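You operate a simulated robot arm through the tools that you are given. There is no shell and no other tool. Be economical: measure what you need, move in short steps, check, and stop when the job is done.

You run a simulated robot arm. Do the job below in one go: nothing can be reset, and whatever is moved stays where it is left.

TASK
Clamp the nozzle, then set the square against it with the fitting shim.
Fine: draw the narrow shim out, slide the square up, read the gap display, push home the shim of that size.

It is judged by the outcome, as a careful person would: the job done as asked, and still so three seconds after it is handed in. It fails if anything else is knocked over, pushed out of place, dropped, spilled or broken.

THE ROBOT
A 7-joint arm with a two-finger parallel gripper, fixed in place. Base frame: the origin is at the foot of the arm, x ahead of it, y to its left, z up; the work surface is at about z = 0. Lengths are in m, angles in degrees, forces in N, time in s.
With the tool pointing down near the work surface it reaches from about 0.22 to 0.58 m from the base axis. Its first joint turns from -66.0 to 66.0 degrees. Payload 2.5 kg.
The tool frame sits at the grasp point between the pads (the TCP): z along the fingers, y along the line on which they close. The tips reach 0.023 m beyond it. Largest opening 0.094 m; finger width 0.038, thickness 0.01; the body of the gripper, 0.054 by 0.096 m, starts 0.039 m behind the TCP.
Orientation is told as [roll, pitch, yaw] about the base's x, y, z axes, in that order, counted from this pose: with the fingers straight down and closing along the base's y, the tool's x points along the base's -x, its y along +y and its z along -z.

THE INTERFACE
- The arm moves only by the tool jog_arm. Its arguments are lists of equal length, an entry for each row: "delta_pos": the shift along the tool's x, y, z in m, a list of three; "dr": the turn, a rotation vector about the tool's x, y, z in rad, a list of three; "hand": the gripper command, from -1 (shut) to 1 (fully open), values between in proportion. In form: {"delta_pos": [[tx, ty, tz], ...], "dr": [[wx, wy, wz], ...], "hand": [hand, ...]}. A call has 1 to 8 rows; each row is the pose to reach, as a shift and turn from the pose commanded when the call began, along the tool's axes at that moment. Each row takes 0.2 s and may step no farther than 0.05 m and 8.6 degrees from the row before; otherwise, or with a gripper value out of range, the whole call is refused. A pose out of reach is approached as far as the arm can. The call stops where the force on the tool passes 60 N (or 10 N more than at its start, if that is more) or the arm is blocked; 0.2 s more then pass. Each finger travels about 0.108 m/s and halts on what it meets, pressing with about 40 N; the grip force reading is that of the motor and also rises with nothing between the fingers. The clock runs only during rows and for 0.2 s after the last one: add rows that repeat a pose to give the fingers time. It gives the time, the measured TCP pose, the force on the tool (base axes), the opening and the grip force at its end, in the units of the frame above (readings bear some noise), with the torque about the TCP (base axes, N m) and any sound that the robot's microphone picked up.
- Cameras (640 x 400 px; columns grow to the right, rows downward): "scene" is fixed at [0.1283, -0.4155, 0.5451]; the picture's right is [0.73, -0.68, 0.00], its down [-0.39, -0.42, -0.82] and it looks along [0.56, 0.60, -0.57] (base axes); focal length 271 px, centre (320, 200). "wrist" rides on the gripper at [0.086, 0.016, -0.075] in the tool frame; the picture's right is [-0.18, 0.98, 0.00], its down [-0.58, -0.11, -0.81] and it looks along [-0.79, -0.15, 0.59] (tool axes); focal length 243 px, centre (320, 200). There is no depth. A picture from a camera that has moved, and an enlarged one, comes with that camera's place and axes in the base frame and with its lens.
- capture(camera): a new picture of that camera. No time passes.
- enlarge(camera, box): a new picture of the part [left, top, right, bottom] of that camera's present view, enlarged. No time passes.
- close_job(): hands the job in; it is judged then, once.

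Work in short steps. Places have to be worked out from the pictures, the camera data and where the tool is seen: move nearer, look again, correct. Check each grasp and each placing, and mend what went wrong. You have 120 turns and 84 pictures in all, those below and enlarged ones among them. Open the gripper and draw the arm clear of the work before you hand the job in, unless the task says otherwise; then end with one line.

The tools are called after ">>>" by a JSON object that holds its "op" and its "data". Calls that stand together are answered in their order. jog_arm: Moves the arm, as the interface text tells. Its arguments: {"type":"object","properties":{"delta_pos":{"type":"array","items":{"type":"array","items":{"type":"number"}}},"dr":{"type":"array","items":{"type":"array","items":{"type":"number"}}},"hand":{"type":"array","items":{"type":"number"}}},"required":["delta_pos","dr","hand"]} The other tools are called the same way: capture (camera) takes a picture; enlarge (camera, box) takes an enlarged picture of a part of a camera's view; close_job () hands the job in.

At the start:

```text
time: 0.0
eef_pos: [0.3307, -0.1402, 0.3926]
tcp_rot: [0.0, -0.1, 0.0]
ft_force: [-0.1, -0.7, 0.9]
moment: [-0.03, 0.02, -0.01]
opening: 0.0942
finger_force: 0.0
```

scene: 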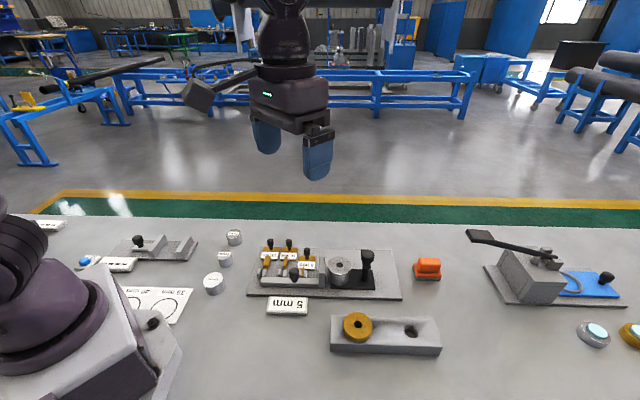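
wrist: 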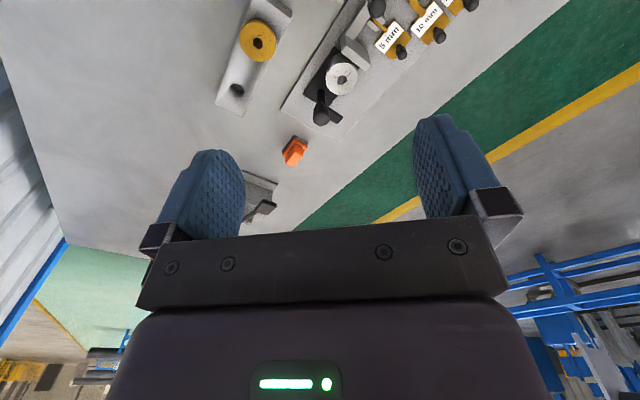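

I start by enlarging the fixture area in the scene view to understand the parts.

>>> {"op": "enlarge", "data": {"camera": "scene", "box": [235, 220, 415, 332]}}

>>> {"op": "enlarge", "data": {"camera": "wrist", "box": [260, 0, 500, 150]}}

>>> {"op": "enlarge", "data": {"camera": "scene", "box": [440, 210, 640, 335]}}

>>> {"op": "enlarge", "data": {"camera": "scene", "box": [30, 205, 250, 342]}}

```text
3.56 times, centred on (325, 276) of scene
camera zoom: at [0.1283, -0.4155, 0.5451], right [0.73, -0.68, 0.0], down [-0.39, -0.42, -0.82], along [0.56, 0.6, -0.57], focal length 965 px, centre (302, -70)
```

zoom: 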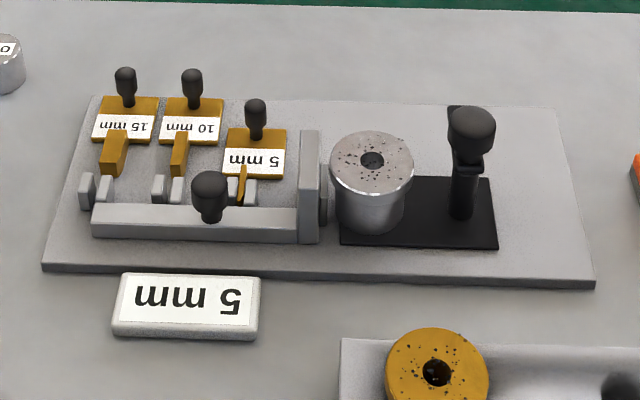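

```text
2.67 times, centred on (380, 75) of wrist
camera zoom: at [0.2447, -0.1255, 0.4679], right [0.18, 0.98, 0.0], down [0.58, -0.11, 0.81], along [0.79, -0.15, -0.59], focal length 647 px, centre (160, 533)
```

zoom: 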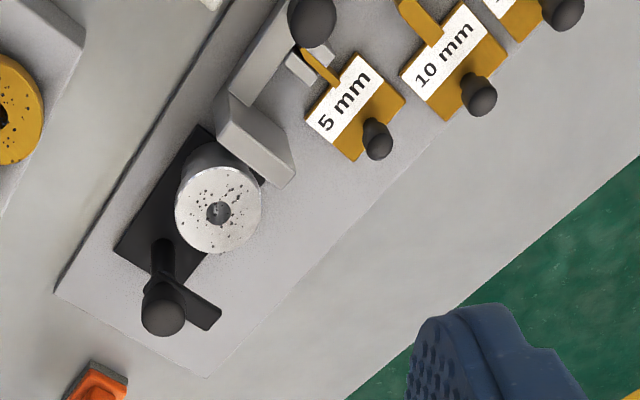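

```text
3.20 times, centred on (540, 272) of scene
camera zoom: at [0.1283, -0.4155, 0.5451], right [0.73, -0.68, 0.0], down [-0.39, -0.42, -0.82], along [0.56, 0.6, -0.57], focal length 868 px, centre (-384, -32)
```

zoom: 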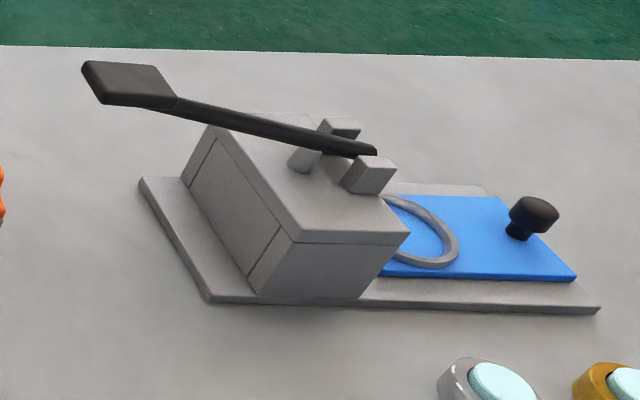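

```text
2.91 times, centred on (140, 274) of scene
camera zoom: at [0.1283, -0.4155, 0.5451], right [0.73, -0.68, 0.0], down [-0.39, -0.42, -0.82], along [0.56, 0.6, -0.57], focal length 789 px, centre (844, -14)
```

zoom: 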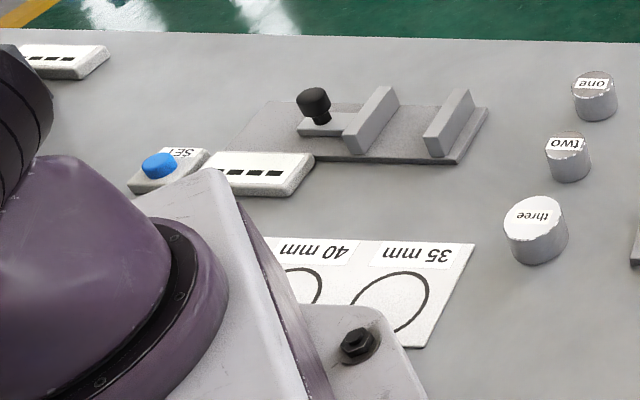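

The fixture lies at about -45° in the base frame, with the plate spanning roughly (0.27,-0.02) to (0.63,-0.16). I move to a closer view point above it, keeping high.

>>> {"op": "jog_arm", "data": {"delta_pos": [[0.01, 0.02, 0.03], [0.02, 0.04, 0.06], [0.03, 0.06, 0.09]], "dr": [[0, 0, 0], [0, 0, 0], [0, 0, 0]], "hand": [1, 1, 1]}}

>>> {"op": "capture", "data": {"camera": "wrist"}}

>>> {"op": "enlarge", "data": {"camera": "wrist", "box": [240, 10, 480, 160]}}

```text
time: 0.8
eef_pos: [0.3003, -0.0811, 0.3002]
tcp_rot: [0.0, 0.0, -0.1]
ft_force: [0.2, 0.8, 0.5]
moment: [-0.02, 0.0, 0.0]
opening: 0.0937
finger_force: 0.0
```

```text
77 pictures are left
camera wrist: at [0.2136, -0.0666, 0.3743], right [0.18, 0.98, 0.0], down [0.58, -0.11, 0.81], along [0.79, -0.15, -0.59], focal length 243 px, centre (320, 200)
```

wrist: 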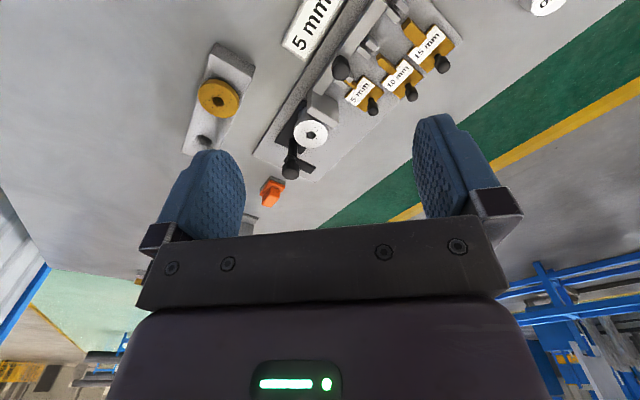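

```text
2.67 times, centred on (360, 85) of wrist
camera zoom: at [0.2136, -0.0666, 0.3743], right [0.18, 0.98, 0.0], down [0.58, -0.11, 0.81], along [0.79, -0.15, -0.59], focal length 647 px, centre (213, 507)
```

zoom: 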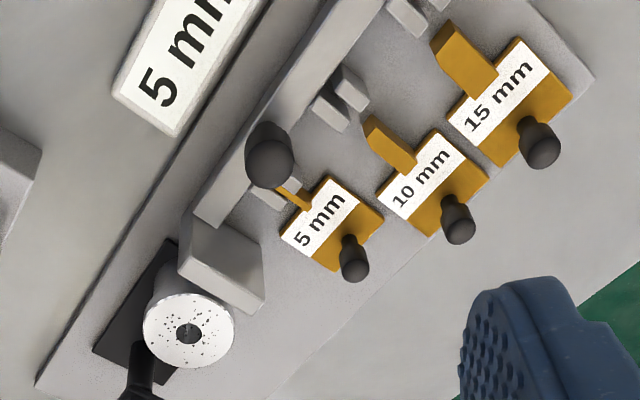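

Now a closer look at the clamp lever from both cameras.

>>> {"op": "enlarge", "data": {"camera": "scene", "box": [320, 240, 400, 290]}}

>>> {"op": "enlarge", "data": {"camera": "wrist", "box": [240, 90, 352, 190]}}

>>> {"op": "enlarge", "data": {"camera": "scene", "box": [250, 235, 330, 285]}}

```text
8.00 times, centred on (360, 265) of scene
camera zoom: at [0.1283, -0.4156, 0.5451], right [0.73, -0.68, 0.0], down [-0.39, -0.42, -0.82], along [0.56, 0.6, -0.57], focal length 2171 px, centre (0, -320)
```

zoom: 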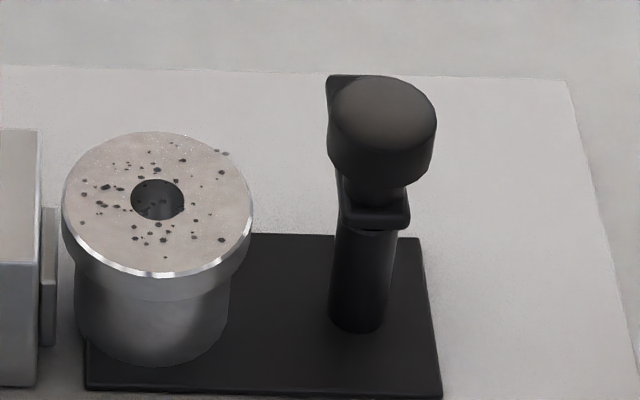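

```text
4.00 times, centred on (296, 140) of wrist
camera zoom: at [0.2136, -0.0666, 0.3743], right [0.18, 0.98, 0.0], down [0.58, -0.11, 0.81], along [0.79, -0.15, -0.59], focal length 970 px, centre (416, 440)
```

zoom: 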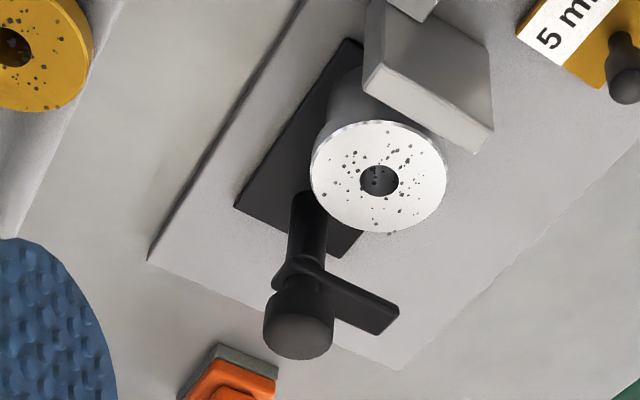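

```text
8.00 times, centred on (290, 260) of scene
camera zoom: at [0.1283, -0.4156, 0.5451], right [0.73, -0.68, 0.0], down [-0.39, -0.42, -0.82], along [0.56, 0.6, -0.57], focal length 2171 px, centre (560, -280)
```

zoom: 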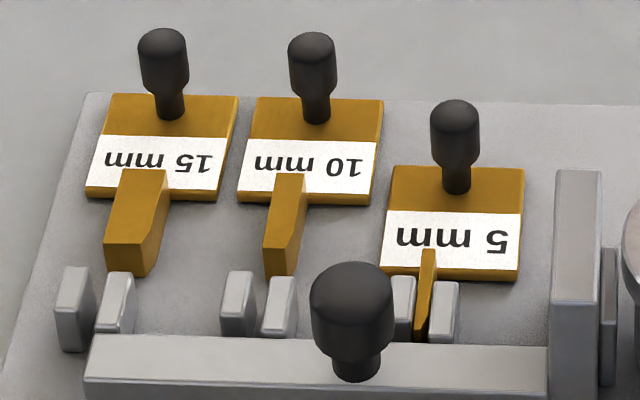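

The clamp is a swing arm on a post at about (0.497,-0.177), with the arm pointing away from the camera and a knob on the pivot. The nozzle is at about (0.45,-0.137). I move above the knob with yaw -45 so I can grip and twist it.

>>> {"op": "jog_arm", "data": {"delta_pos": [[-0.033, -0.016, 0.015], [-0.066, -0.032, 0.03], [-0.099, -0.048, 0.045], [-0.132, -0.064, 0.06], [-0.165, -0.08, 0.08], [-0.197, -0.096, 0.1]], "dr": [[0, 0, 0.131], [0, 0, 0.262], [0, 0, 0.393], [0, 0, 0.524], [0, 0, 0.655], [0, 0, 0.785]], "hand": [0.5, 0.3, 0.2, 0.2, 0.2, 0.2]}}

>>> {"op": "capture", "data": {"camera": "wrist"}}

>>> {"op": "capture", "data": {"camera": "scene"}}

```text
time: 2.2
eef_pos: [0.4985, -0.1817, 0.202]
tcp_rot: [0.0, 0.0, -45.1]
ft_force: [-0.1, -0.1, 0.9]
moment: [0.0, 0.03, -0.01]
opening: 0.0564
finger_force: 0.0
```

```text
72 pictures are left
camera wrist: at [0.4493, -0.1095, 0.2758], right [0.83, 0.56, 0.0], down [0.33, -0.49, 0.81], along [0.45, -0.67, -0.59], focal length 243 px, centre (320, 200)
```

wrist: 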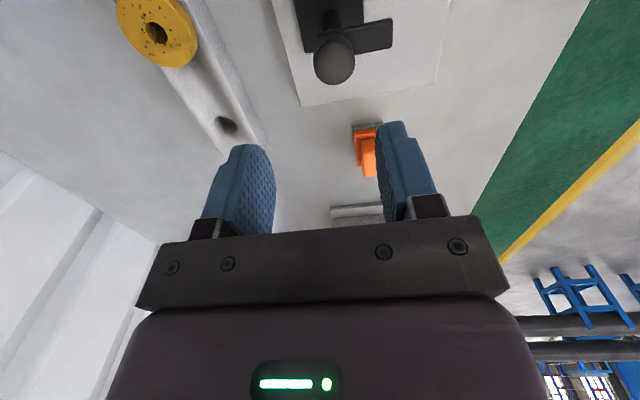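

```text
71 pictures are left
```

scene: 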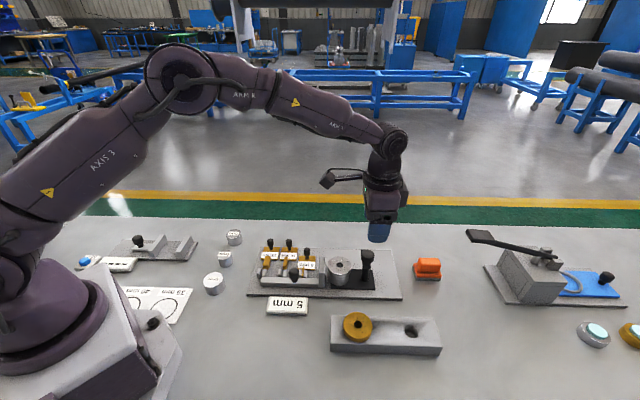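

The knob triangulates to about (0.502,-0.174), centre z about 0.09. I lower to z 0.135 over it and look again.

>>> {"op": "jog_arm", "data": {"delta_pos": [[-0.001, 0.006, 0.033], [-0.001, 0.006, 0.065], [-0.001, 0.006, 0.065]], "dr": [[0, 0, 0], [0, 0, 0], [0, 0, 0]], "hand": [0.2, 0.2, 0.2]}}

>>> {"op": "capture", "data": {"camera": "wrist"}}

>>> {"op": "enlarge", "data": {"camera": "scene", "box": [320, 200, 432, 300]}}

```text
time: 3.0
eef_pos: [0.5012, -0.1761, 0.1415]
tcp_rot: [-0.1, 0.1, -45.1]
ft_force: [0.3, -0.5, 0.9]
moment: [0.02, -0.01, 0.04]
opening: 0.0564
finger_force: 0.0
```

```text
70 pictures are left
camera wrist: at [0.4517, -0.1041, 0.215], right [0.82, 0.57, 0.0], down [0.33, -0.49, 0.81], along [0.46, -0.67, -0.59], focal length 243 px, centre (320, 200)
```

wrist: 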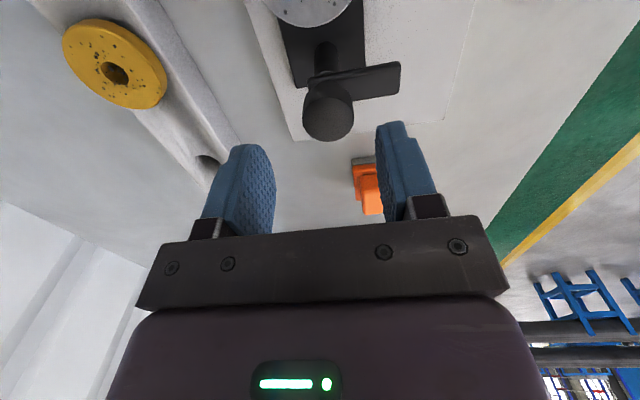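

```text
4.00 times, centred on (376, 250) of scene
camera zoom: at [0.1283, -0.4155, 0.5451], right [0.73, -0.68, 0.0], down [-0.39, -0.42, -0.82], along [0.56, 0.6, -0.57], focal length 1085 px, centre (96, 0)
```

zoom: 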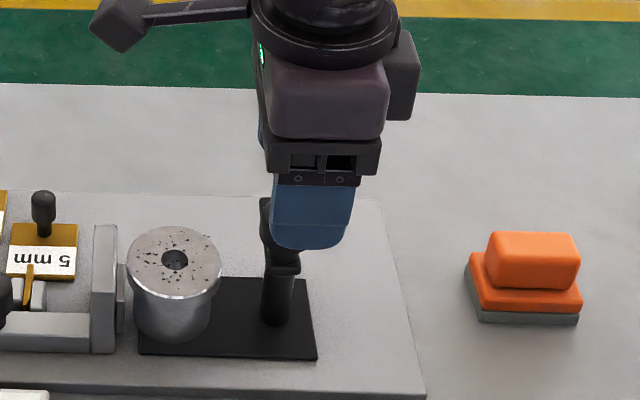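

The knob centre now triangulates to about (0.504,-0.171,0.085). I correct and lower so the tips are around z 0.08.

>>> {"op": "jog_arm", "data": {"delta_pos": [[0.0015, 0.004, 0.01], [0.0015, 0.004, 0.02], [0.0015, 0.004, 0.033], [0.0015, 0.004, 0.033]], "dr": [[0, 0, 0], [0, 0, 0], [0, 0, 0], [0, 0, 0]], "hand": [0.2, 0.2, 0.2, 0.2]}}

>>> {"op": "capture", "data": {"camera": "wrist"}}

>>> {"op": "enlarge", "data": {"camera": "scene", "box": [330, 230, 410, 290]}}

```text
time: 4.0
eef_pos: [0.5028, -0.1703, 0.105]
tcp_rot: [0.0, 0.0, -45.0]
ft_force: [-0.1, 0.0, -0.5]
moment: [-0.02, 0.0, -0.01]
opening: 0.0563
finger_force: 0.1
```

```text
68 pictures are left
camera wrist: at [0.4544, -0.0983, 0.1792], right [0.82, 0.57, 0.0], down [0.33, -0.49, 0.81], along [0.46, -0.67, -0.59], focal length 243 px, centre (320, 200)
```

wrist: 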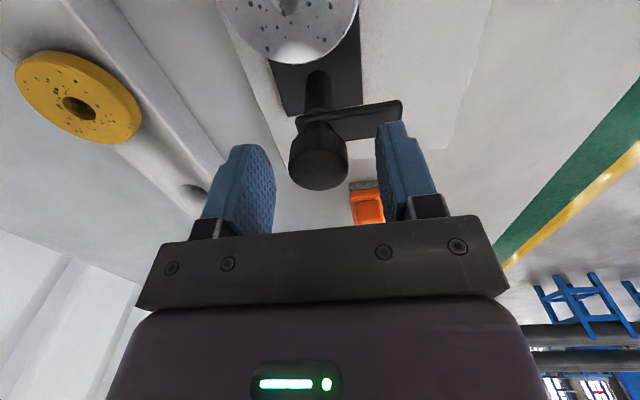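

```text
6.67 times, centred on (370, 260) of scene
camera zoom: at [0.1283, -0.4155, 0.5451], right [0.73, -0.68, 0.0], down [-0.39, -0.42, -0.82], along [0.56, 0.6, -0.57], focal length 1809 px, centre (-13, -200)
```

zoom: 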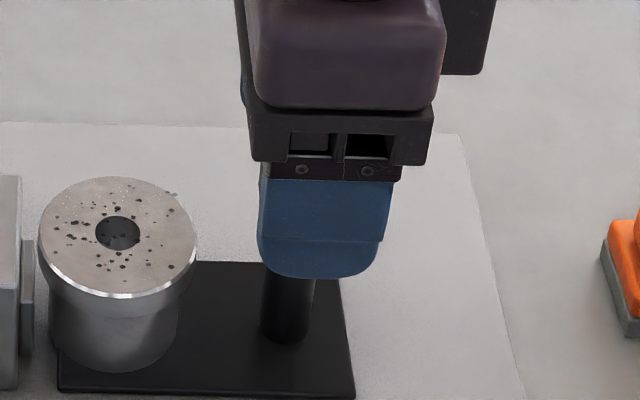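

The knob is centred between the pads and the tips are level with its lower half. I close the grip.

>>> {"op": "jog_arm", "data": {"delta_pos": [[0, 0, 0.002], [0, 0, 0.002], [0, 0, 0.002]], "dr": [[0, 0, 0], [0, 0, 0], [0, 0, 0]], "hand": [-0.4, -1, -1]}}

```text
time: 4.8
eef_pos: [0.5034, -0.172, 0.1039]
tcp_rot: [-0.1, 0.1, -45.1]
ft_force: [-24.2, 0.7, 22.4]
moment: [-0.01, -0.28, 0.02]
opening: 0.0297
finger_force: 45.1
```

The grip holds the knob (29.7 mm), but there is an upward push of 22 N, so a tip probably rests on the arm. I ease up slightly and then start the twist of +15°.

>>> {"op": "jog_arm", "data": {"delta_pos": [[0, 0, -0.003], [0, 0, -0.003], [0, 0, -0.003], [0, 0, -0.003]], "dr": [[0, 0, 0], [0, 0, 0], [0, 0, -0.13], [0, 0, -0.26]], "hand": [-1, -1, -1, -1]}}

>>> {"op": "capture", "data": {"camera": "wrist"}}

```text
time: 5.8
eef_pos: [0.5044, -0.1712, 0.1025]
tcp_rot: [-0.1, 0.2, -30.0]
ft_force: [1.4, -16.2, -28.5]
moment: [0.22, -0.39, 0.02]
opening: 0.0301
finger_force: 44.7
```

```text
66 pictures are left
camera wrist: at [0.4374, -0.1144, 0.1785], right [0.65, 0.76, 0.0], down [0.45, -0.38, 0.81], along [0.61, -0.53, -0.59], focal length 243 px, centre (320, 200)
```

wrist: 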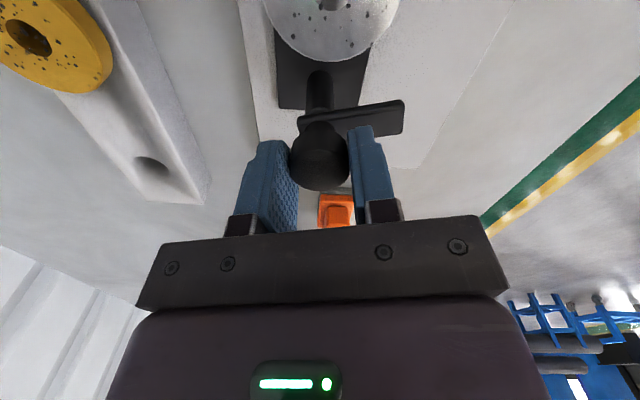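

The clamp arm turned with the knob. I trim the pose to relieve the force and continue the twist.

>>> {"op": "jog_arm", "data": {"delta_pos": [[-0.0005, -0.0009, 0.0016], [-0.0005, -0.0009, 0.0016], [-0.0005, -0.0009, 0.0016], [-0.0005, -0.0009, 0.0016], [-0.0005, -0.0009, 0.0016]], "dr": [[0, 0, 0], [0, 0, -0.13], [0, 0, -0.26], [0, 0, -0.39], [0, 0, -0.52]], "hand": [-1, -1, -1, -1, -1]}}

```text
time: 7.0
eef_pos: [0.5036, -0.1721, 0.1061]
tcp_rot: [-0.1, 0.2, -0.2]
ft_force: [-1.4, -13.3, -16.9]
moment: [0.39, 1.09, 0.0]
opening: 0.03
finger_force: 45.7
```

The z reading rose slightly; I check the scene.

>>> {"op": "enlarge", "data": {"camera": "scene", "box": [310, 225, 420, 300]}}

>>> {"op": "capture", "data": {"camera": "wrist"}}

```text
5.33 times, centred on (365, 262) of scene
camera zoom: at [0.1284, -0.4156, 0.545], right [0.73, -0.68, 0.0], down [-0.39, -0.42, -0.82], along [0.56, 0.6, -0.57], focal length 1447 px, centre (80, -133)
```

zoom: 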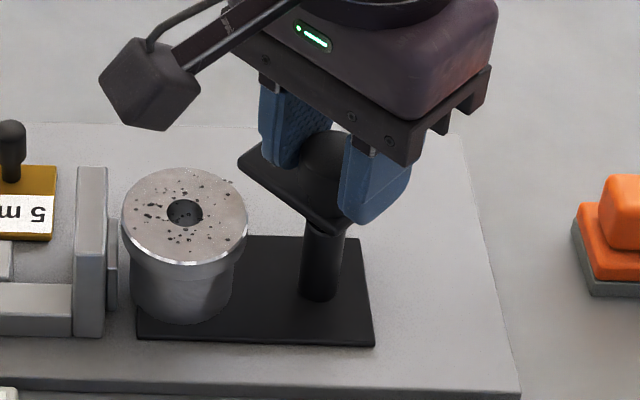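

```text
64 pictures are left
camera wrist: at [0.4177, -0.155, 0.1788], right [0.19, 0.98, 0.0], down [0.58, -0.11, 0.81], along [0.79, -0.15, -0.59], focal length 243 px, centre (320, 200)
```

wrist: 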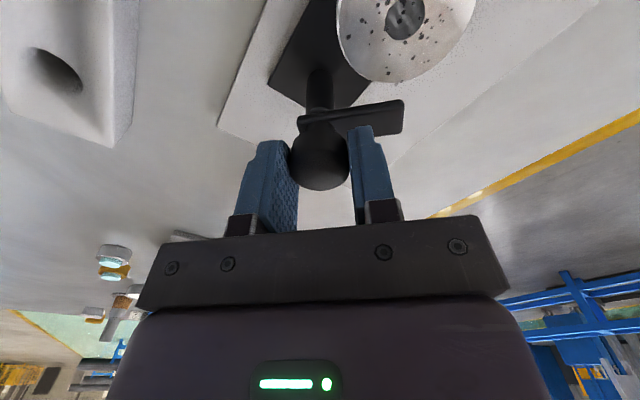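

The arm is turned halfway and stands above the nozzle's top. I turn the remaining 45°.

>>> {"op": "jog_arm", "data": {"delta_pos": [[0, -0.0005, 0.0005], [0, -0.0005, 0.0005], [0, -0.0005, 0.0005], [0, -0.0005, 0.0005], [0, -0.0005, 0.0005], [0, -0.0005, 0.0005]], "dr": [[0, 0, -0.131], [0, 0, -0.262], [0, 0, -0.393], [0, 0, -0.524], [0, 0, -0.655], [0, 0, -0.785]], "hand": [-1, -1, -1, -1, -1, -1]}}

>>> {"op": "enlarge", "data": {"camera": "scene", "box": [310, 225, 420, 300]}}

>>> {"op": "capture", "data": {"camera": "wrist"}}

```text
time: 8.4
eef_pos: [0.5038, -0.1699, 0.1055]
tcp_rot: [0.2, -0.1, 44.9]
ft_force: [-14.7, 5.7, -5.8]
moment: [-0.59, 0.29, -0.02]
opening: 0.0295
finger_force: 44.8
```

```text
5.33 times, centred on (365, 262) of scene
camera zoom: at [0.1283, -0.4155, 0.5451], right [0.73, -0.68, 0.0], down [-0.39, -0.42, -0.82], along [0.56, 0.6, -0.57], focal length 1447 px, centre (80, -133)
```

zoom: 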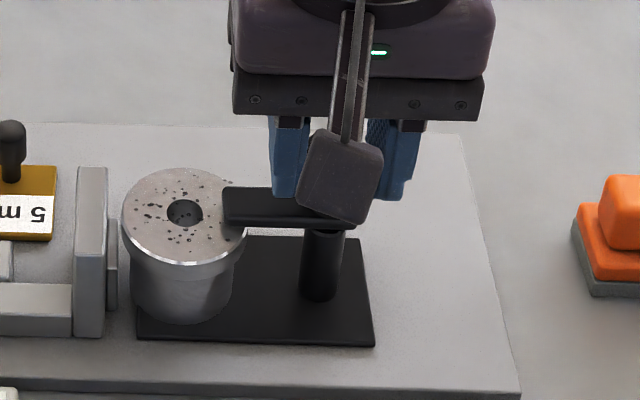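

```text
62 pictures are left
camera wrist: at [0.4315, -0.2209, 0.1788], right [-0.56, 0.83, 0.0], down [0.49, 0.33, 0.81], along [0.66, 0.46, -0.59], focal length 243 px, centre (320, 200)
```

wrist: 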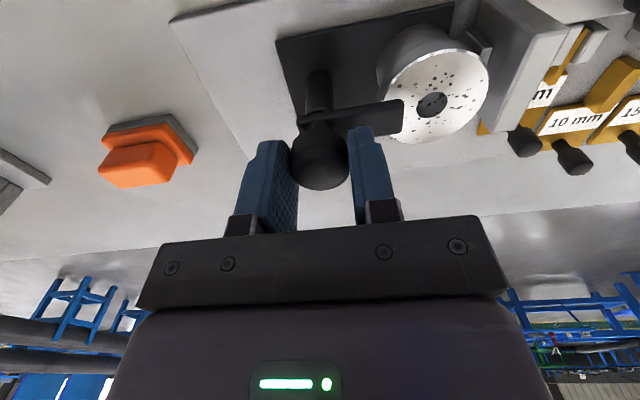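

The arm now overlaps the nozzle rim. I press the knob down gently to see whether the clamp travels or is already seated.

>>> {"op": "jog_arm", "data": {"delta_pos": [[0, 0, 0.003], [0, 0, 0.006], [0, 0, 0.009], [0, 0, 0.012], [0, 0, 0.012]], "dr": [[0, 0, 0], [0, 0, 0], [0, 0, 0], [0, 0, 0], [0, 0, 0]], "hand": [-1, -1, -1, -1, -1]}}

>>> {"op": "enlarge", "data": {"camera": "scene", "box": [310, 225, 420, 300]}}

```text
time: 9.6
eef_pos: [0.5059, -0.1677, 0.0935]
tcp_rot: [0.1, -0.3, 44.8]
ft_force: [-13.1, 22.0, 28.6]
moment: [-0.24, -0.1, -0.02]
opening: 0.0297
finger_force: 45.2
```

```text
5.33 times, centred on (365, 262) of scene
camera zoom: at [0.1282, -0.4155, 0.5452], right [0.73, -0.68, 0.0], down [-0.39, -0.42, -0.82], along [0.56, 0.6, -0.57], focal length 1447 px, centre (80, -133)
```

zoom: 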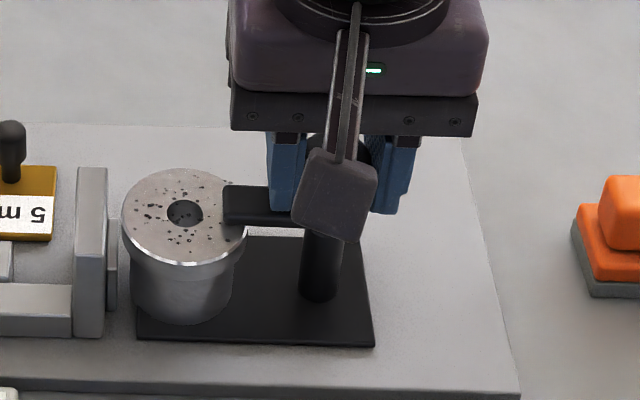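

Pressing only slid the pads down the knob; the arm stays put, so it is a pure swing clamp. I raise a bit and twist a few degrees further to feel for a stop.

>>> {"op": "jog_arm", "data": {"delta_pos": [[0, 0, -0.002], [0, 0, -0.002], [0, 0, -0.002], [0, 0, -0.002]], "dr": [[0, 0, 0], [0, 0, -0.06], [0, 0, -0.12], [0, 0, -0.12]], "hand": [-1, -1, -1, -1]}}

>>> {"op": "enlarge", "data": {"camera": "wrist", "box": [240, 0, 560, 200]}}

```text
time: 10.6
eef_pos: [0.5046, -0.1684, 0.0942]
tcp_rot: [0.2, -0.1, 51.8]
ft_force: [-12.7, 24.7, 7.2]
moment: [-0.54, -0.33, -0.26]
opening: 0.0293
finger_force: 45.0
```

```text
2.00 times, centred on (400, 100) of wrist
camera zoom: at [0.4392, -0.2279, 0.1671], right [-0.66, 0.75, 0.01], down [0.45, 0.39, 0.81], along [0.6, 0.53, -0.59], focal length 485 px, centre (160, 400)
```

zoom: 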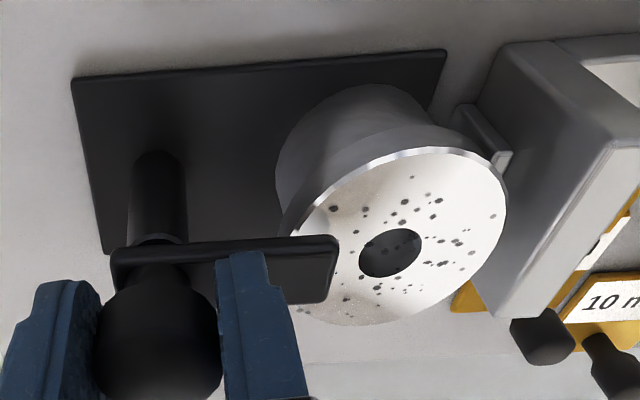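

The moment of -0.26 N m shows the swing has met its stop. I release, rise and check that the clamp stays.

>>> {"op": "jog_arm", "data": {"delta_pos": [[0, 0, 0], [0, 0, 0], [0, 0, -0.03], [0, 0, -0.07], [0, 0, -0.11]], "dr": [[0, 0, -0.11], [0, 0, -0.11], [0, 0, -0.11], [0, 0, -0.11], [0, 0, 0]], "hand": [0.2, 0.2, 0.2, 0.2, 0.2]}}

>>> {"op": "enlarge", "data": {"camera": "scene", "box": [235, 220, 415, 332]}}

>>> {"op": "capture", "data": {"camera": "wrist"}}

```text
time: 11.8
eef_pos: [0.5038, -0.1708, 0.2036]
tcp_rot: [-0.1, 0.0, 51.5]
ft_force: [0.0, 0.2, -0.5]
moment: [0.03, 0.01, -0.01]
opening: 0.0565
finger_force: 0.0
```

```text
3.56 times, centred on (325, 276) of scene
camera zoom: at [0.1283, -0.4155, 0.5451], right [0.73, -0.68, 0.0], down [-0.39, -0.42, -0.82], along [0.56, 0.6, -0.57], focal length 965 px, centre (302, -70)
```

zoom: 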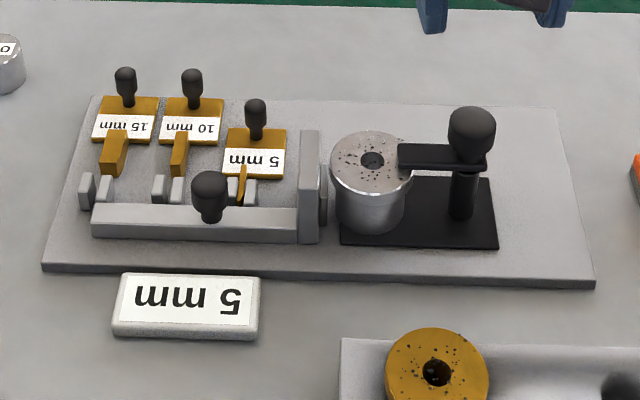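

```text
58 pictures are left
camera wrist: at [0.4377, -0.2288, 0.2774], right [-0.66, 0.76, 0.0], down [0.45, 0.39, 0.81], along [0.61, 0.53, -0.59], focal length 243 px, centre (320, 200)
```

wrist: 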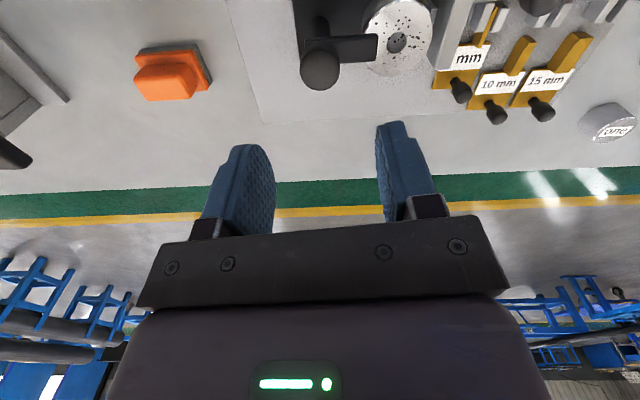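

The clamp stays over the nozzle. The 5 mm shim's knob triangulates to about (0.443,-0.027,0.034), so I move over it with yaw 45 and look.

>>> {"op": "jog_arm", "data": {"delta_pos": [[-0.0187, 0.0343, 0], [-0.0373, 0.0687, 0], [-0.056, 0.103, 0], [-0.0747, 0.1374, 0.01], [-0.0747, 0.1374, 0.05], [-0.0747, 0.1374, 0.085], [-0.0747, 0.1374, 0.085]], "dr": [[0, 0, 0.028], [0, 0, 0.056], [0, 0, 0.085], [0, 0, 0.113], [0, 0, 0.113], [0, 0, 0.113], [0, 0, 0.113]], "hand": [0.0, -0.1, -0.1, -0.1, -0.1, -0.1, -0.1]}}

>>> {"op": "capture", "data": {"camera": "wrist"}}

>>> {"op": "enlarge", "data": {"camera": "scene", "box": [235, 190, 365, 300]}}

```text
time: 13.4
eef_pos: [0.4433, -0.026, 0.1195]
tcp_rot: [0.1, 0.0, 45.1]
ft_force: [0.6, -0.6, 0.4]
moment: [0.04, 0.01, -0.01]
opening: 0.0423
finger_force: 0.0
```

```text
57 pictures are left
camera wrist: at [0.3709, -0.0764, 0.1931], right [-0.57, 0.82, 0.0], down [0.49, 0.34, 0.81], along [0.66, 0.46, -0.59], focal length 243 px, centre (320, 200)
```

wrist: 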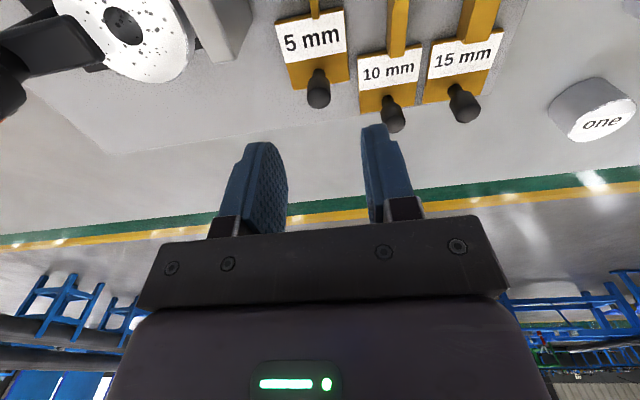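

```text
3.64 times, centred on (300, 245) of scene
camera zoom: at [0.1283, -0.4155, 0.5451], right [0.73, -0.68, 0.0], down [-0.39, -0.42, -0.82], along [0.56, 0.6, -0.57], focal length 987 px, centre (393, 36)
```

zoom: 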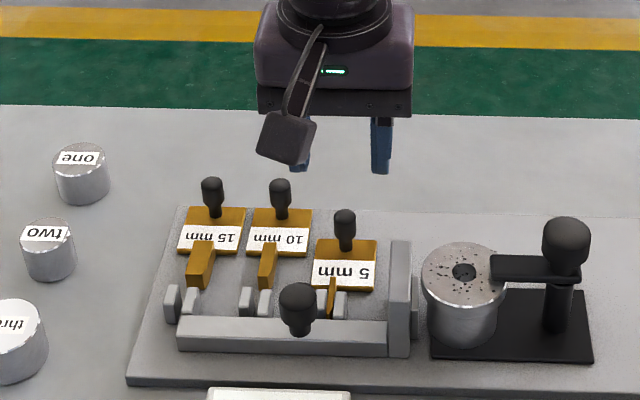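

The knob sits right under the TCP at about (0.4445,-0.026), head top about z 0.047. I lower to z 0.046.

>>> {"op": "jog_arm", "data": {"delta_pos": [[-0.0007, 0, 0.03], [-0.0007, 0, 0.055], [-0.0007, 0, 0.071], [-0.0007, 0, 0.071]], "dr": [[0, 0, 0], [0, 0, 0], [0, 0, 0], [0, 0, 0]], "hand": [-0.1, -0.15, -0.15, -0.15]}}

>>> {"op": "capture", "data": {"camera": "wrist"}}

```text
time: 14.4
eef_pos: [0.4444, -0.0259, 0.0506]
tcp_rot: [0.0, 0.0, 45.1]
ft_force: [0.6, 0.5, -1.2]
moment: [0.03, 0.03, -0.01]
opening: 0.04
finger_force: 0.0
```

```text
55 pictures are left
camera wrist: at [0.3723, -0.0768, 0.1233], right [-0.57, 0.82, 0.0], down [0.49, 0.34, 0.81], along [0.66, 0.46, -0.59], focal length 243 px, centre (320, 200)
```

wrist: 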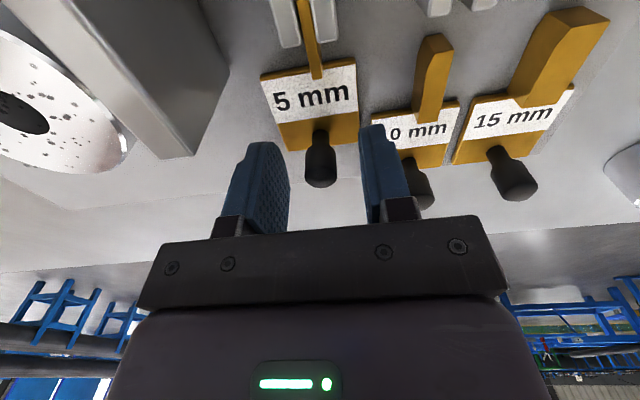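

Knob is centred between the fingers. I go 5 mm lower and close.

>>> {"op": "jog_arm", "data": {"delta_pos": [[-0.002, 0, 0.005], [-0.002, 0, 0.005], [-0.002, 0, 0.005], [-0.002, 0, 0.005]], "dr": [[0, 0, 0], [0, 0, 0], [0, 0, 0], [0, 0, 0]], "hand": [-0.15, -1, -1, -1]}}

```text
time: 15.4
eef_pos: [0.4471, -0.025, 0.0433]
tcp_rot: [0.0, -0.1, 45.1]
ft_force: [5.4, -3.1, -3.6]
moment: [0.34, 0.37, 0.02]
opening: 0.0154
finger_force: 44.8
```

The 5 mm knob is gripped. I draw it outward along the slot by 15 mm first, to check the force.

>>> {"op": "jog_arm", "data": {"delta_pos": [[-0.004, 0, 0], [-0.008, 0, 0], [-0.012, 0, 0], [-0.016, 0, 0]], "dr": [[0, 0, 0], [0, 0, 0], [0, 0, 0], [0, 0, 0]], "hand": [-1, -1, -1, -1]}}

>>> {"op": "enlarge", "data": {"camera": "scene", "box": [235, 220, 365, 300]}}

```text
time: 16.4
eef_pos: [0.456, -0.0138, 0.0449]
tcp_rot: [-0.1, 0.0, 45.2]
ft_force: [-1.5, 1.2, 15.6]
moment: [-0.31, 1.11, 0.02]
opening: 0.0154
finger_force: 44.6
```

```text
4.92 times, centred on (300, 260) of scene
camera zoom: at [0.1282, -0.4155, 0.5451], right [0.73, -0.68, 0.0], down [-0.39, -0.42, -0.82], along [0.56, 0.6, -0.57], focal length 1336 px, centre (418, -95)
```

zoom: 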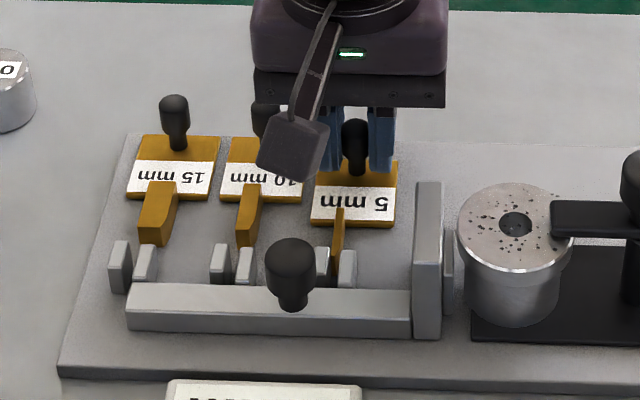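

It slides out cleanly. I continue the remaining ~18 mm to align with the others.

>>> {"op": "jog_arm", "data": {"delta_pos": [[-0.005, 0, 0], [-0.01, 0, 0], [-0.015, 0, 0], [-0.019, 0, 0], [-0.019, 0, 0]], "dr": [[0, 0, 0], [0, 0, 0], [0, 0, 0], [0, 0, 0], [0, 0, 0]], "hand": [-1, -1, -1, -1, -1]}}

>>> {"op": "enlarge", "data": {"camera": "scene", "box": [235, 220, 395, 320]}}

```text
time: 17.6
eef_pos: [0.4694, -0.0022, 0.0437]
tcp_rot: [0.2, 0.5, 45.0]
ft_force: [-23.6, -11.2, 17.1]
moment: [-0.64, -0.15, 0.01]
opening: 0.0151
finger_force: 44.1
```

```text
4.00 times, centred on (315, 270) of scene
camera zoom: at [0.1282, -0.4155, 0.5451], right [0.73, -0.68, 0.0], down [-0.39, -0.42, -0.82], along [0.56, 0.6, -0.57], focal length 1085 px, centre (340, -80)
```

zoom: 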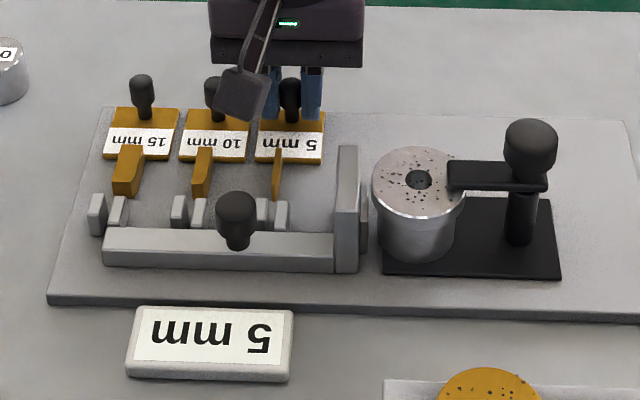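

The 5 mm shim is now fully drawn, aligned with the others. I release it, rise, and go over the square's knob (about (0.364,-0.076)).

>>> {"op": "jog_arm", "data": {"delta_pos": [[0, 0, 0], [0, 0, 0], [0, 0, -0.045], [0, 0, -0.09], [0.04, 0.007, -0.1], [0.08, 0.014, -0.1], [0.11, 0.018, -0.1], [0.1292, 0.0207, -0.1]], "dr": [[0, 0, 0], [0, 0, 0], [0, 0, 0], [0, 0, 0], [0, 0, 0], [0, 0, 0], [0, 0, 0], [0, 0, 0]], "hand": [-0.3, -0.15, -0.15, -0.15, 0, 0, 0, 0]}}

>>> {"op": "capture", "data": {"camera": "wrist"}}

>>> {"op": "enlarge", "data": {"camera": "scene", "box": [235, 210, 395, 320]}}

```text
time: 19.4
eef_pos: [0.3649, -0.0765, 0.1452]
tcp_rot: [0.0, 0.0, 45.1]
ft_force: [0.3, -1.6, 0.1]
moment: [0.0, 0.0, -0.07]
opening: 0.0468
finger_force: 0.0
```

```text
52 pictures are left
camera wrist: at [0.2915, -0.127, 0.219], right [-0.57, 0.82, 0.0], down [0.49, 0.34, 0.81], along [0.66, 0.46, -0.59], focal length 243 px, centre (320, 200)
```

wrist: 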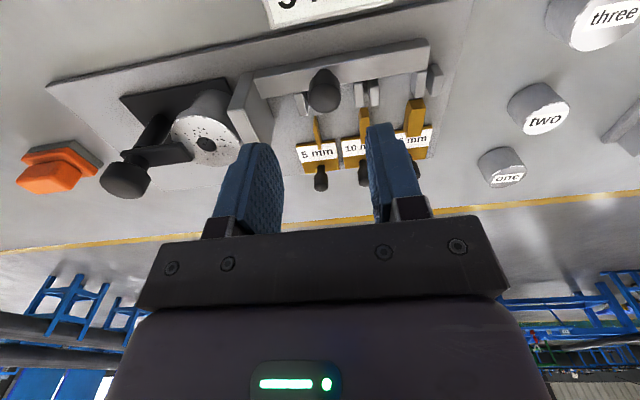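

```text
3.64 times, centred on (315, 265) of scene
camera zoom: at [0.1283, -0.4155, 0.5451], right [0.73, -0.68, 0.0], down [-0.39, -0.42, -0.82], along [0.56, 0.6, -0.57], focal length 987 px, centre (338, -36)
```

zoom: 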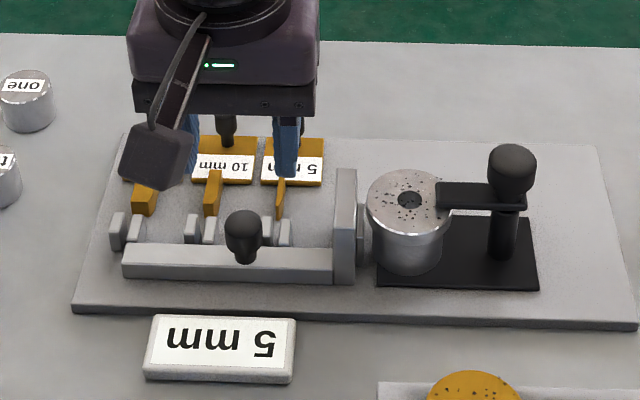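

The square's knob triangulates to about (0.3675,-0.072), head z about 0.053. I lower to z 0.066 over it and check.

>>> {"op": "jog_arm", "data": {"delta_pos": [[-0.005, 0.001, 0.03], [-0.005, 0.001, 0.06], [-0.005, 0.001, 0.078], [-0.005, 0.001, 0.078]], "dr": [[0, 0, 0], [0, 0, 0], [0, 0, 0], [0, 0, 0]], "hand": [0, 0, 0, 0]}}

>>> {"op": "capture", "data": {"camera": "wrist"}}

>>> {"op": "enlarge", "data": {"camera": "scene", "box": [235, 210, 395, 320]}}

```text
time: 20.4
eef_pos: [0.366, -0.072, 0.0665]
tcp_rot: [-0.1, 0.0, 45.1]
ft_force: [-0.1, 0.3, -0.5]
moment: [0.0, -0.02, -0.02]
opening: 0.0469
finger_force: 0.0
```

```text
50 pictures are left
camera wrist: at [0.2937, -0.1217, 0.1402], right [-0.57, 0.82, 0.0], down [0.49, 0.34, 0.81], along [0.66, 0.46, -0.59], focal length 243 px, centre (320, 200)
```

wrist: 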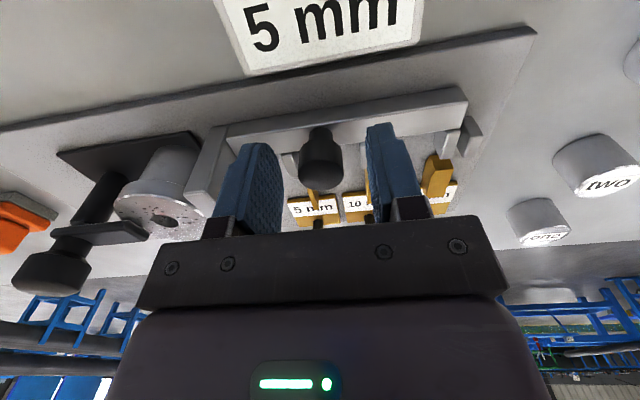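

```text
3.64 times, centred on (315, 265) of scene
camera zoom: at [0.1283, -0.4155, 0.5451], right [0.73, -0.68, 0.0], down [-0.39, -0.42, -0.82], along [0.56, 0.6, -0.57], focal length 987 px, centre (338, -36)
```

zoom: 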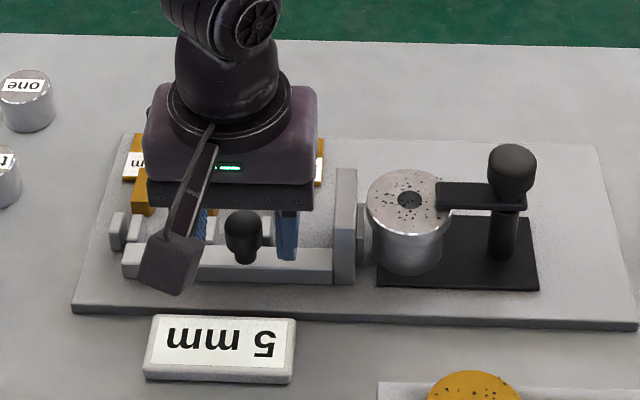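

The knob is between the pads. I lower 3 mm and close.

>>> {"op": "jog_arm", "data": {"delta_pos": [[0, 0, 0.004], [0, 0, 0.004], [0, 0, 0.004], [0, 0, 0.004]], "dr": [[0, 0, 0], [0, 0, 0], [0, 0, 0], [0, 0, 0]], "hand": [-0.2, -1, -1, -1]}}

```text
time: 21.4
eef_pos: [0.3674, -0.0728, 0.0618]
tcp_rot: [0.0, 0.0, 45.0]
ft_force: [0.1, 0.2, 0.1]
moment: [-0.73, 0.14, 0.03]
opening: 0.0233
finger_force: 45.1
```

Gripped (23.3 mm). I slide the square toward the nozzle in 2 mm steps.

>>> {"op": "jog_arm", "data": {"delta_pos": [[0, -0.002, 0], [0, -0.004, 0], [0, -0.006, 0], [0, -0.006, 0]], "dr": [[0, 0, 0], [0, 0, 0], [0, 0, 0], [0, 0, 0]], "hand": [-1, -1, -1, -1]}}

>>> {"op": "enlarge", "data": {"camera": "scene", "box": [235, 210, 395, 320]}}

```text
time: 22.4
eef_pos: [0.3695, -0.0758, 0.0615]
tcp_rot: [0.2, 0.1, 45.1]
ft_force: [-24.4, 12.1, 16.7]
moment: [0.57, -0.87, 0.12]
opening: 0.0235
finger_force: 45.2
```

```text
3.64 times, centred on (315, 265) of scene
camera zoom: at [0.1282, -0.4155, 0.5451], right [0.73, -0.68, 0.0], down [-0.39, -0.42, -0.82], along [0.56, 0.6, -0.57], focal length 987 px, centre (338, -36)
```

zoom: 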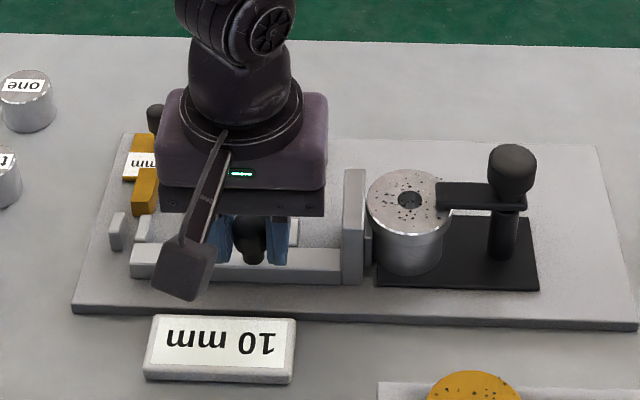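

The display now reads 10 mm and a 26 N reaction suggests contact. I push 2 mm more to confirm that it is firmly against the nozzle.

>>> {"op": "jog_arm", "data": {"delta_pos": [[0, -0.001, 0], [0, -0.002, 0], [0, -0.002, 0]], "dr": [[0, 0, 0], [0, 0, 0], [0, 0, 0]], "hand": [-1, -1, -1]}}

>>> {"op": "enlarge", "data": {"camera": "scene", "box": [250, 240, 370, 320]}}

>>> {"op": "capture", "data": {"camera": "wrist"}}

```text
time: 23.2
eef_pos: [0.3699, -0.0751, 0.0612]
tcp_rot: [0.6, 0.2, 45.4]
ft_force: [-27.5, 29.5, 30.6]
moment: [-0.06, -0.02, 0.22]
opening: 0.0239
finger_force: 45.0
```

```text
5.00 times, centred on (310, 280) of scene
camera zoom: at [0.1282, -0.4155, 0.5451], right [0.73, -0.68, 0.0], down [-0.39, -0.42, -0.82], along [0.56, 0.6, -0.57], focal length 1357 px, centre (370, -200)
```

zoom: 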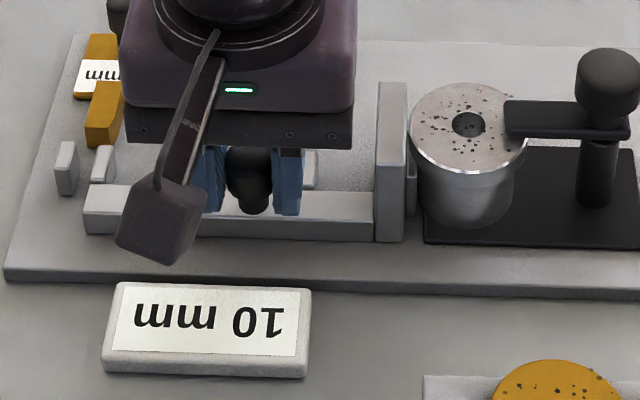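

```text
46 pictures are left
camera wrist: at [0.2989, -0.1267, 0.1356], right [-0.57, 0.82, 0.01], down [0.49, 0.33, 0.8], along [0.66, 0.46, -0.6], focal length 243 px, centre (320, 200)
```

wrist: 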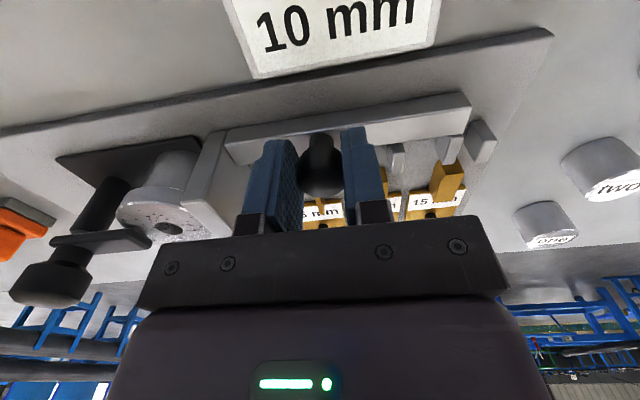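

The square is stalled against the nozzle at 10 mm. I unload, release, rise and move over to the 10 mm shim's knob (about (0.433,0.033)).

>>> {"op": "jog_arm", "data": {"delta_pos": [[0, 0.003, 0], [0, 0.003, 0], [0, 0.003, 0], [0, 0.003, -0.04], [0, 0.003, -0.08], [-0.04, 0.014, -0.08], [-0.08, 0.025, -0.08], [-0.1202, 0.036, -0.08]], "dr": [[0, 0, 0], [0, 0, 0], [0, 0, 0], [0, 0, 0], [0, 0, 0], [0, 0, 0], [0, 0, 0], [0, 0, 0]], "hand": [-1, -0.2, -0.1, -0.1, -0.1, -0.1, -0.1, -0.1]}}

>>> {"op": "capture", "data": {"camera": "wrist"}}

>>> {"op": "enlarge", "data": {"camera": "scene", "box": [235, 210, 395, 320]}}

```text
time: 25.0
eef_pos: [0.4286, 0.0301, 0.1405]
tcp_rot: [0.0, 0.0, 45.0]
ft_force: [0.3, 0.4, -0.6]
moment: [0.03, 0.0, -0.02]
opening: 0.0422
finger_force: 0.1
```

```text
45 pictures are left
camera wrist: at [0.3572, -0.02, 0.2136], right [-0.57, 0.82, 0.0], down [0.49, 0.33, 0.81], along [0.66, 0.46, -0.59], focal length 243 px, centre (320, 200)
```

wrist: 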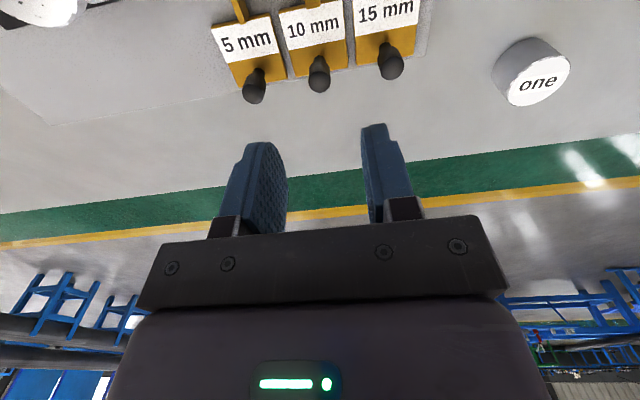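

```text
3.64 times, centred on (315, 265) of scene
camera zoom: at [0.1283, -0.4156, 0.5451], right [0.73, -0.68, 0.0], down [-0.39, -0.42, -0.82], along [0.56, 0.6, -0.57], focal length 987 px, centre (338, -36)
```

zoom: 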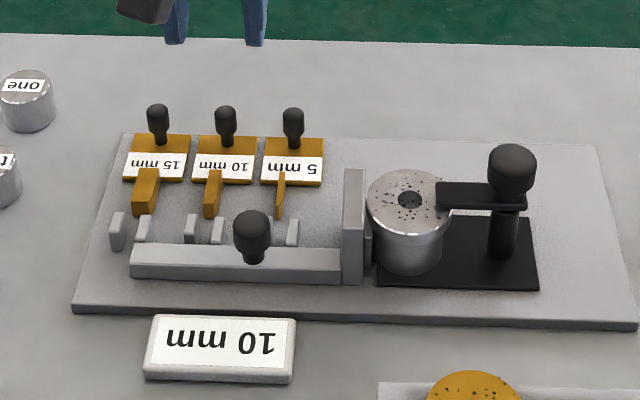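

The square stayed and the display holds 10 mm. The 10 mm knob is about (0.4288,0.029); I lower partway and verify.

>>> {"op": "jog_arm", "data": {"delta_pos": [[0.003, 0, 0.02], [0.004, 0, 0.045], [0.004, 0, 0.07], [0.004, 0, 0.07], [0.004, 0, 0.07]], "dr": [[0, 0, 0], [0, 0, 0], [0, 0, 0], [0, 0, 0], [0, 0, 0]], "hand": [-0.15, -0.2, -0.2, -0.2, -0.2]}}

>>> {"op": "capture", "data": {"camera": "wrist"}}

```text
time: 26.2
eef_pos: [0.4277, 0.0291, 0.0705]
tcp_rot: [0.0, 0.0, 45.1]
ft_force: [0.6, -0.4, -0.3]
moment: [0.01, 0.0, 0.0]
opening: 0.0377
finger_force: 0.0
```

```text
43 pictures are left
camera wrist: at [0.355, -0.021, 0.1445], right [-0.57, 0.82, 0.0], down [0.49, 0.34, 0.81], along [0.66, 0.46, -0.59], focal length 243 px, centre (320, 200)
```

wrist: 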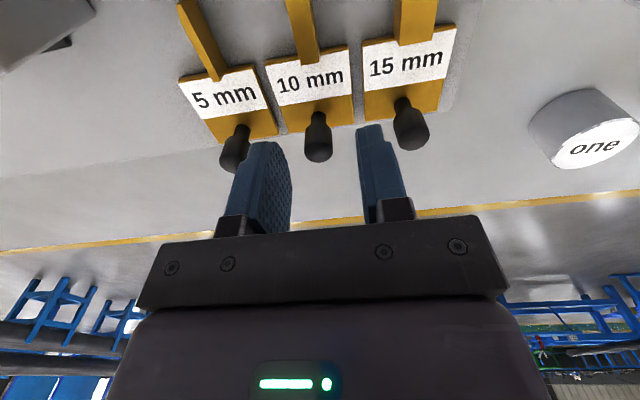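

Centred with clear neighbours. I lower to z 0.0435, shift 3 mm outward, and close on the knob.

>>> {"op": "jog_arm", "data": {"delta_pos": [[-0.003, 0, 0.012], [-0.003, 0, 0.026], [-0.003, 0, 0.026], [-0.003, 0, 0.026], [-0.003, 0, 0.026], [-0.003, 0, 0.026]], "dr": [[0, 0, 0], [0, 0, 0], [0, 0, 0], [0, 0, 0], [0, 0, 0], [0, 0, 0]], "hand": [-0.2, -0.2, -0.2, -1, -1, -1]}}

>>> {"op": "capture", "data": {"camera": "wrist"}}

```text
time: 27.6
eef_pos: [0.4308, 0.03, 0.0441]
tcp_rot: [0.0, 0.0, 45.1]
ft_force: [2.7, -1.7, -3.6]
moment: [0.53, 0.2, 0.0]
opening: 0.015
finger_force: 45.4
```

```text
42 pictures are left
camera wrist: at [0.358, -0.0201, 0.1185], right [-0.57, 0.82, 0.0], down [0.49, 0.34, 0.81], along [0.66, 0.46, -0.59], focal length 243 px, centre (320, 200)
```

wrist: 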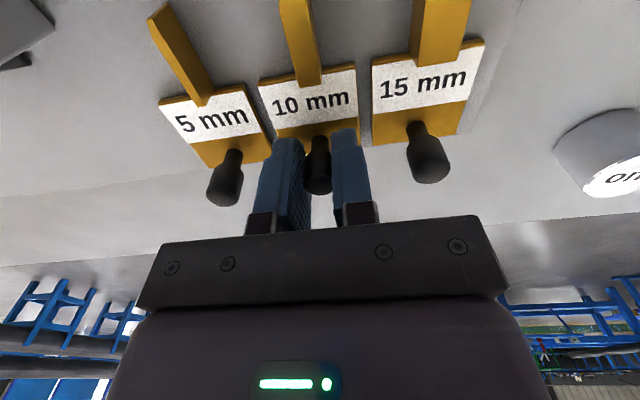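

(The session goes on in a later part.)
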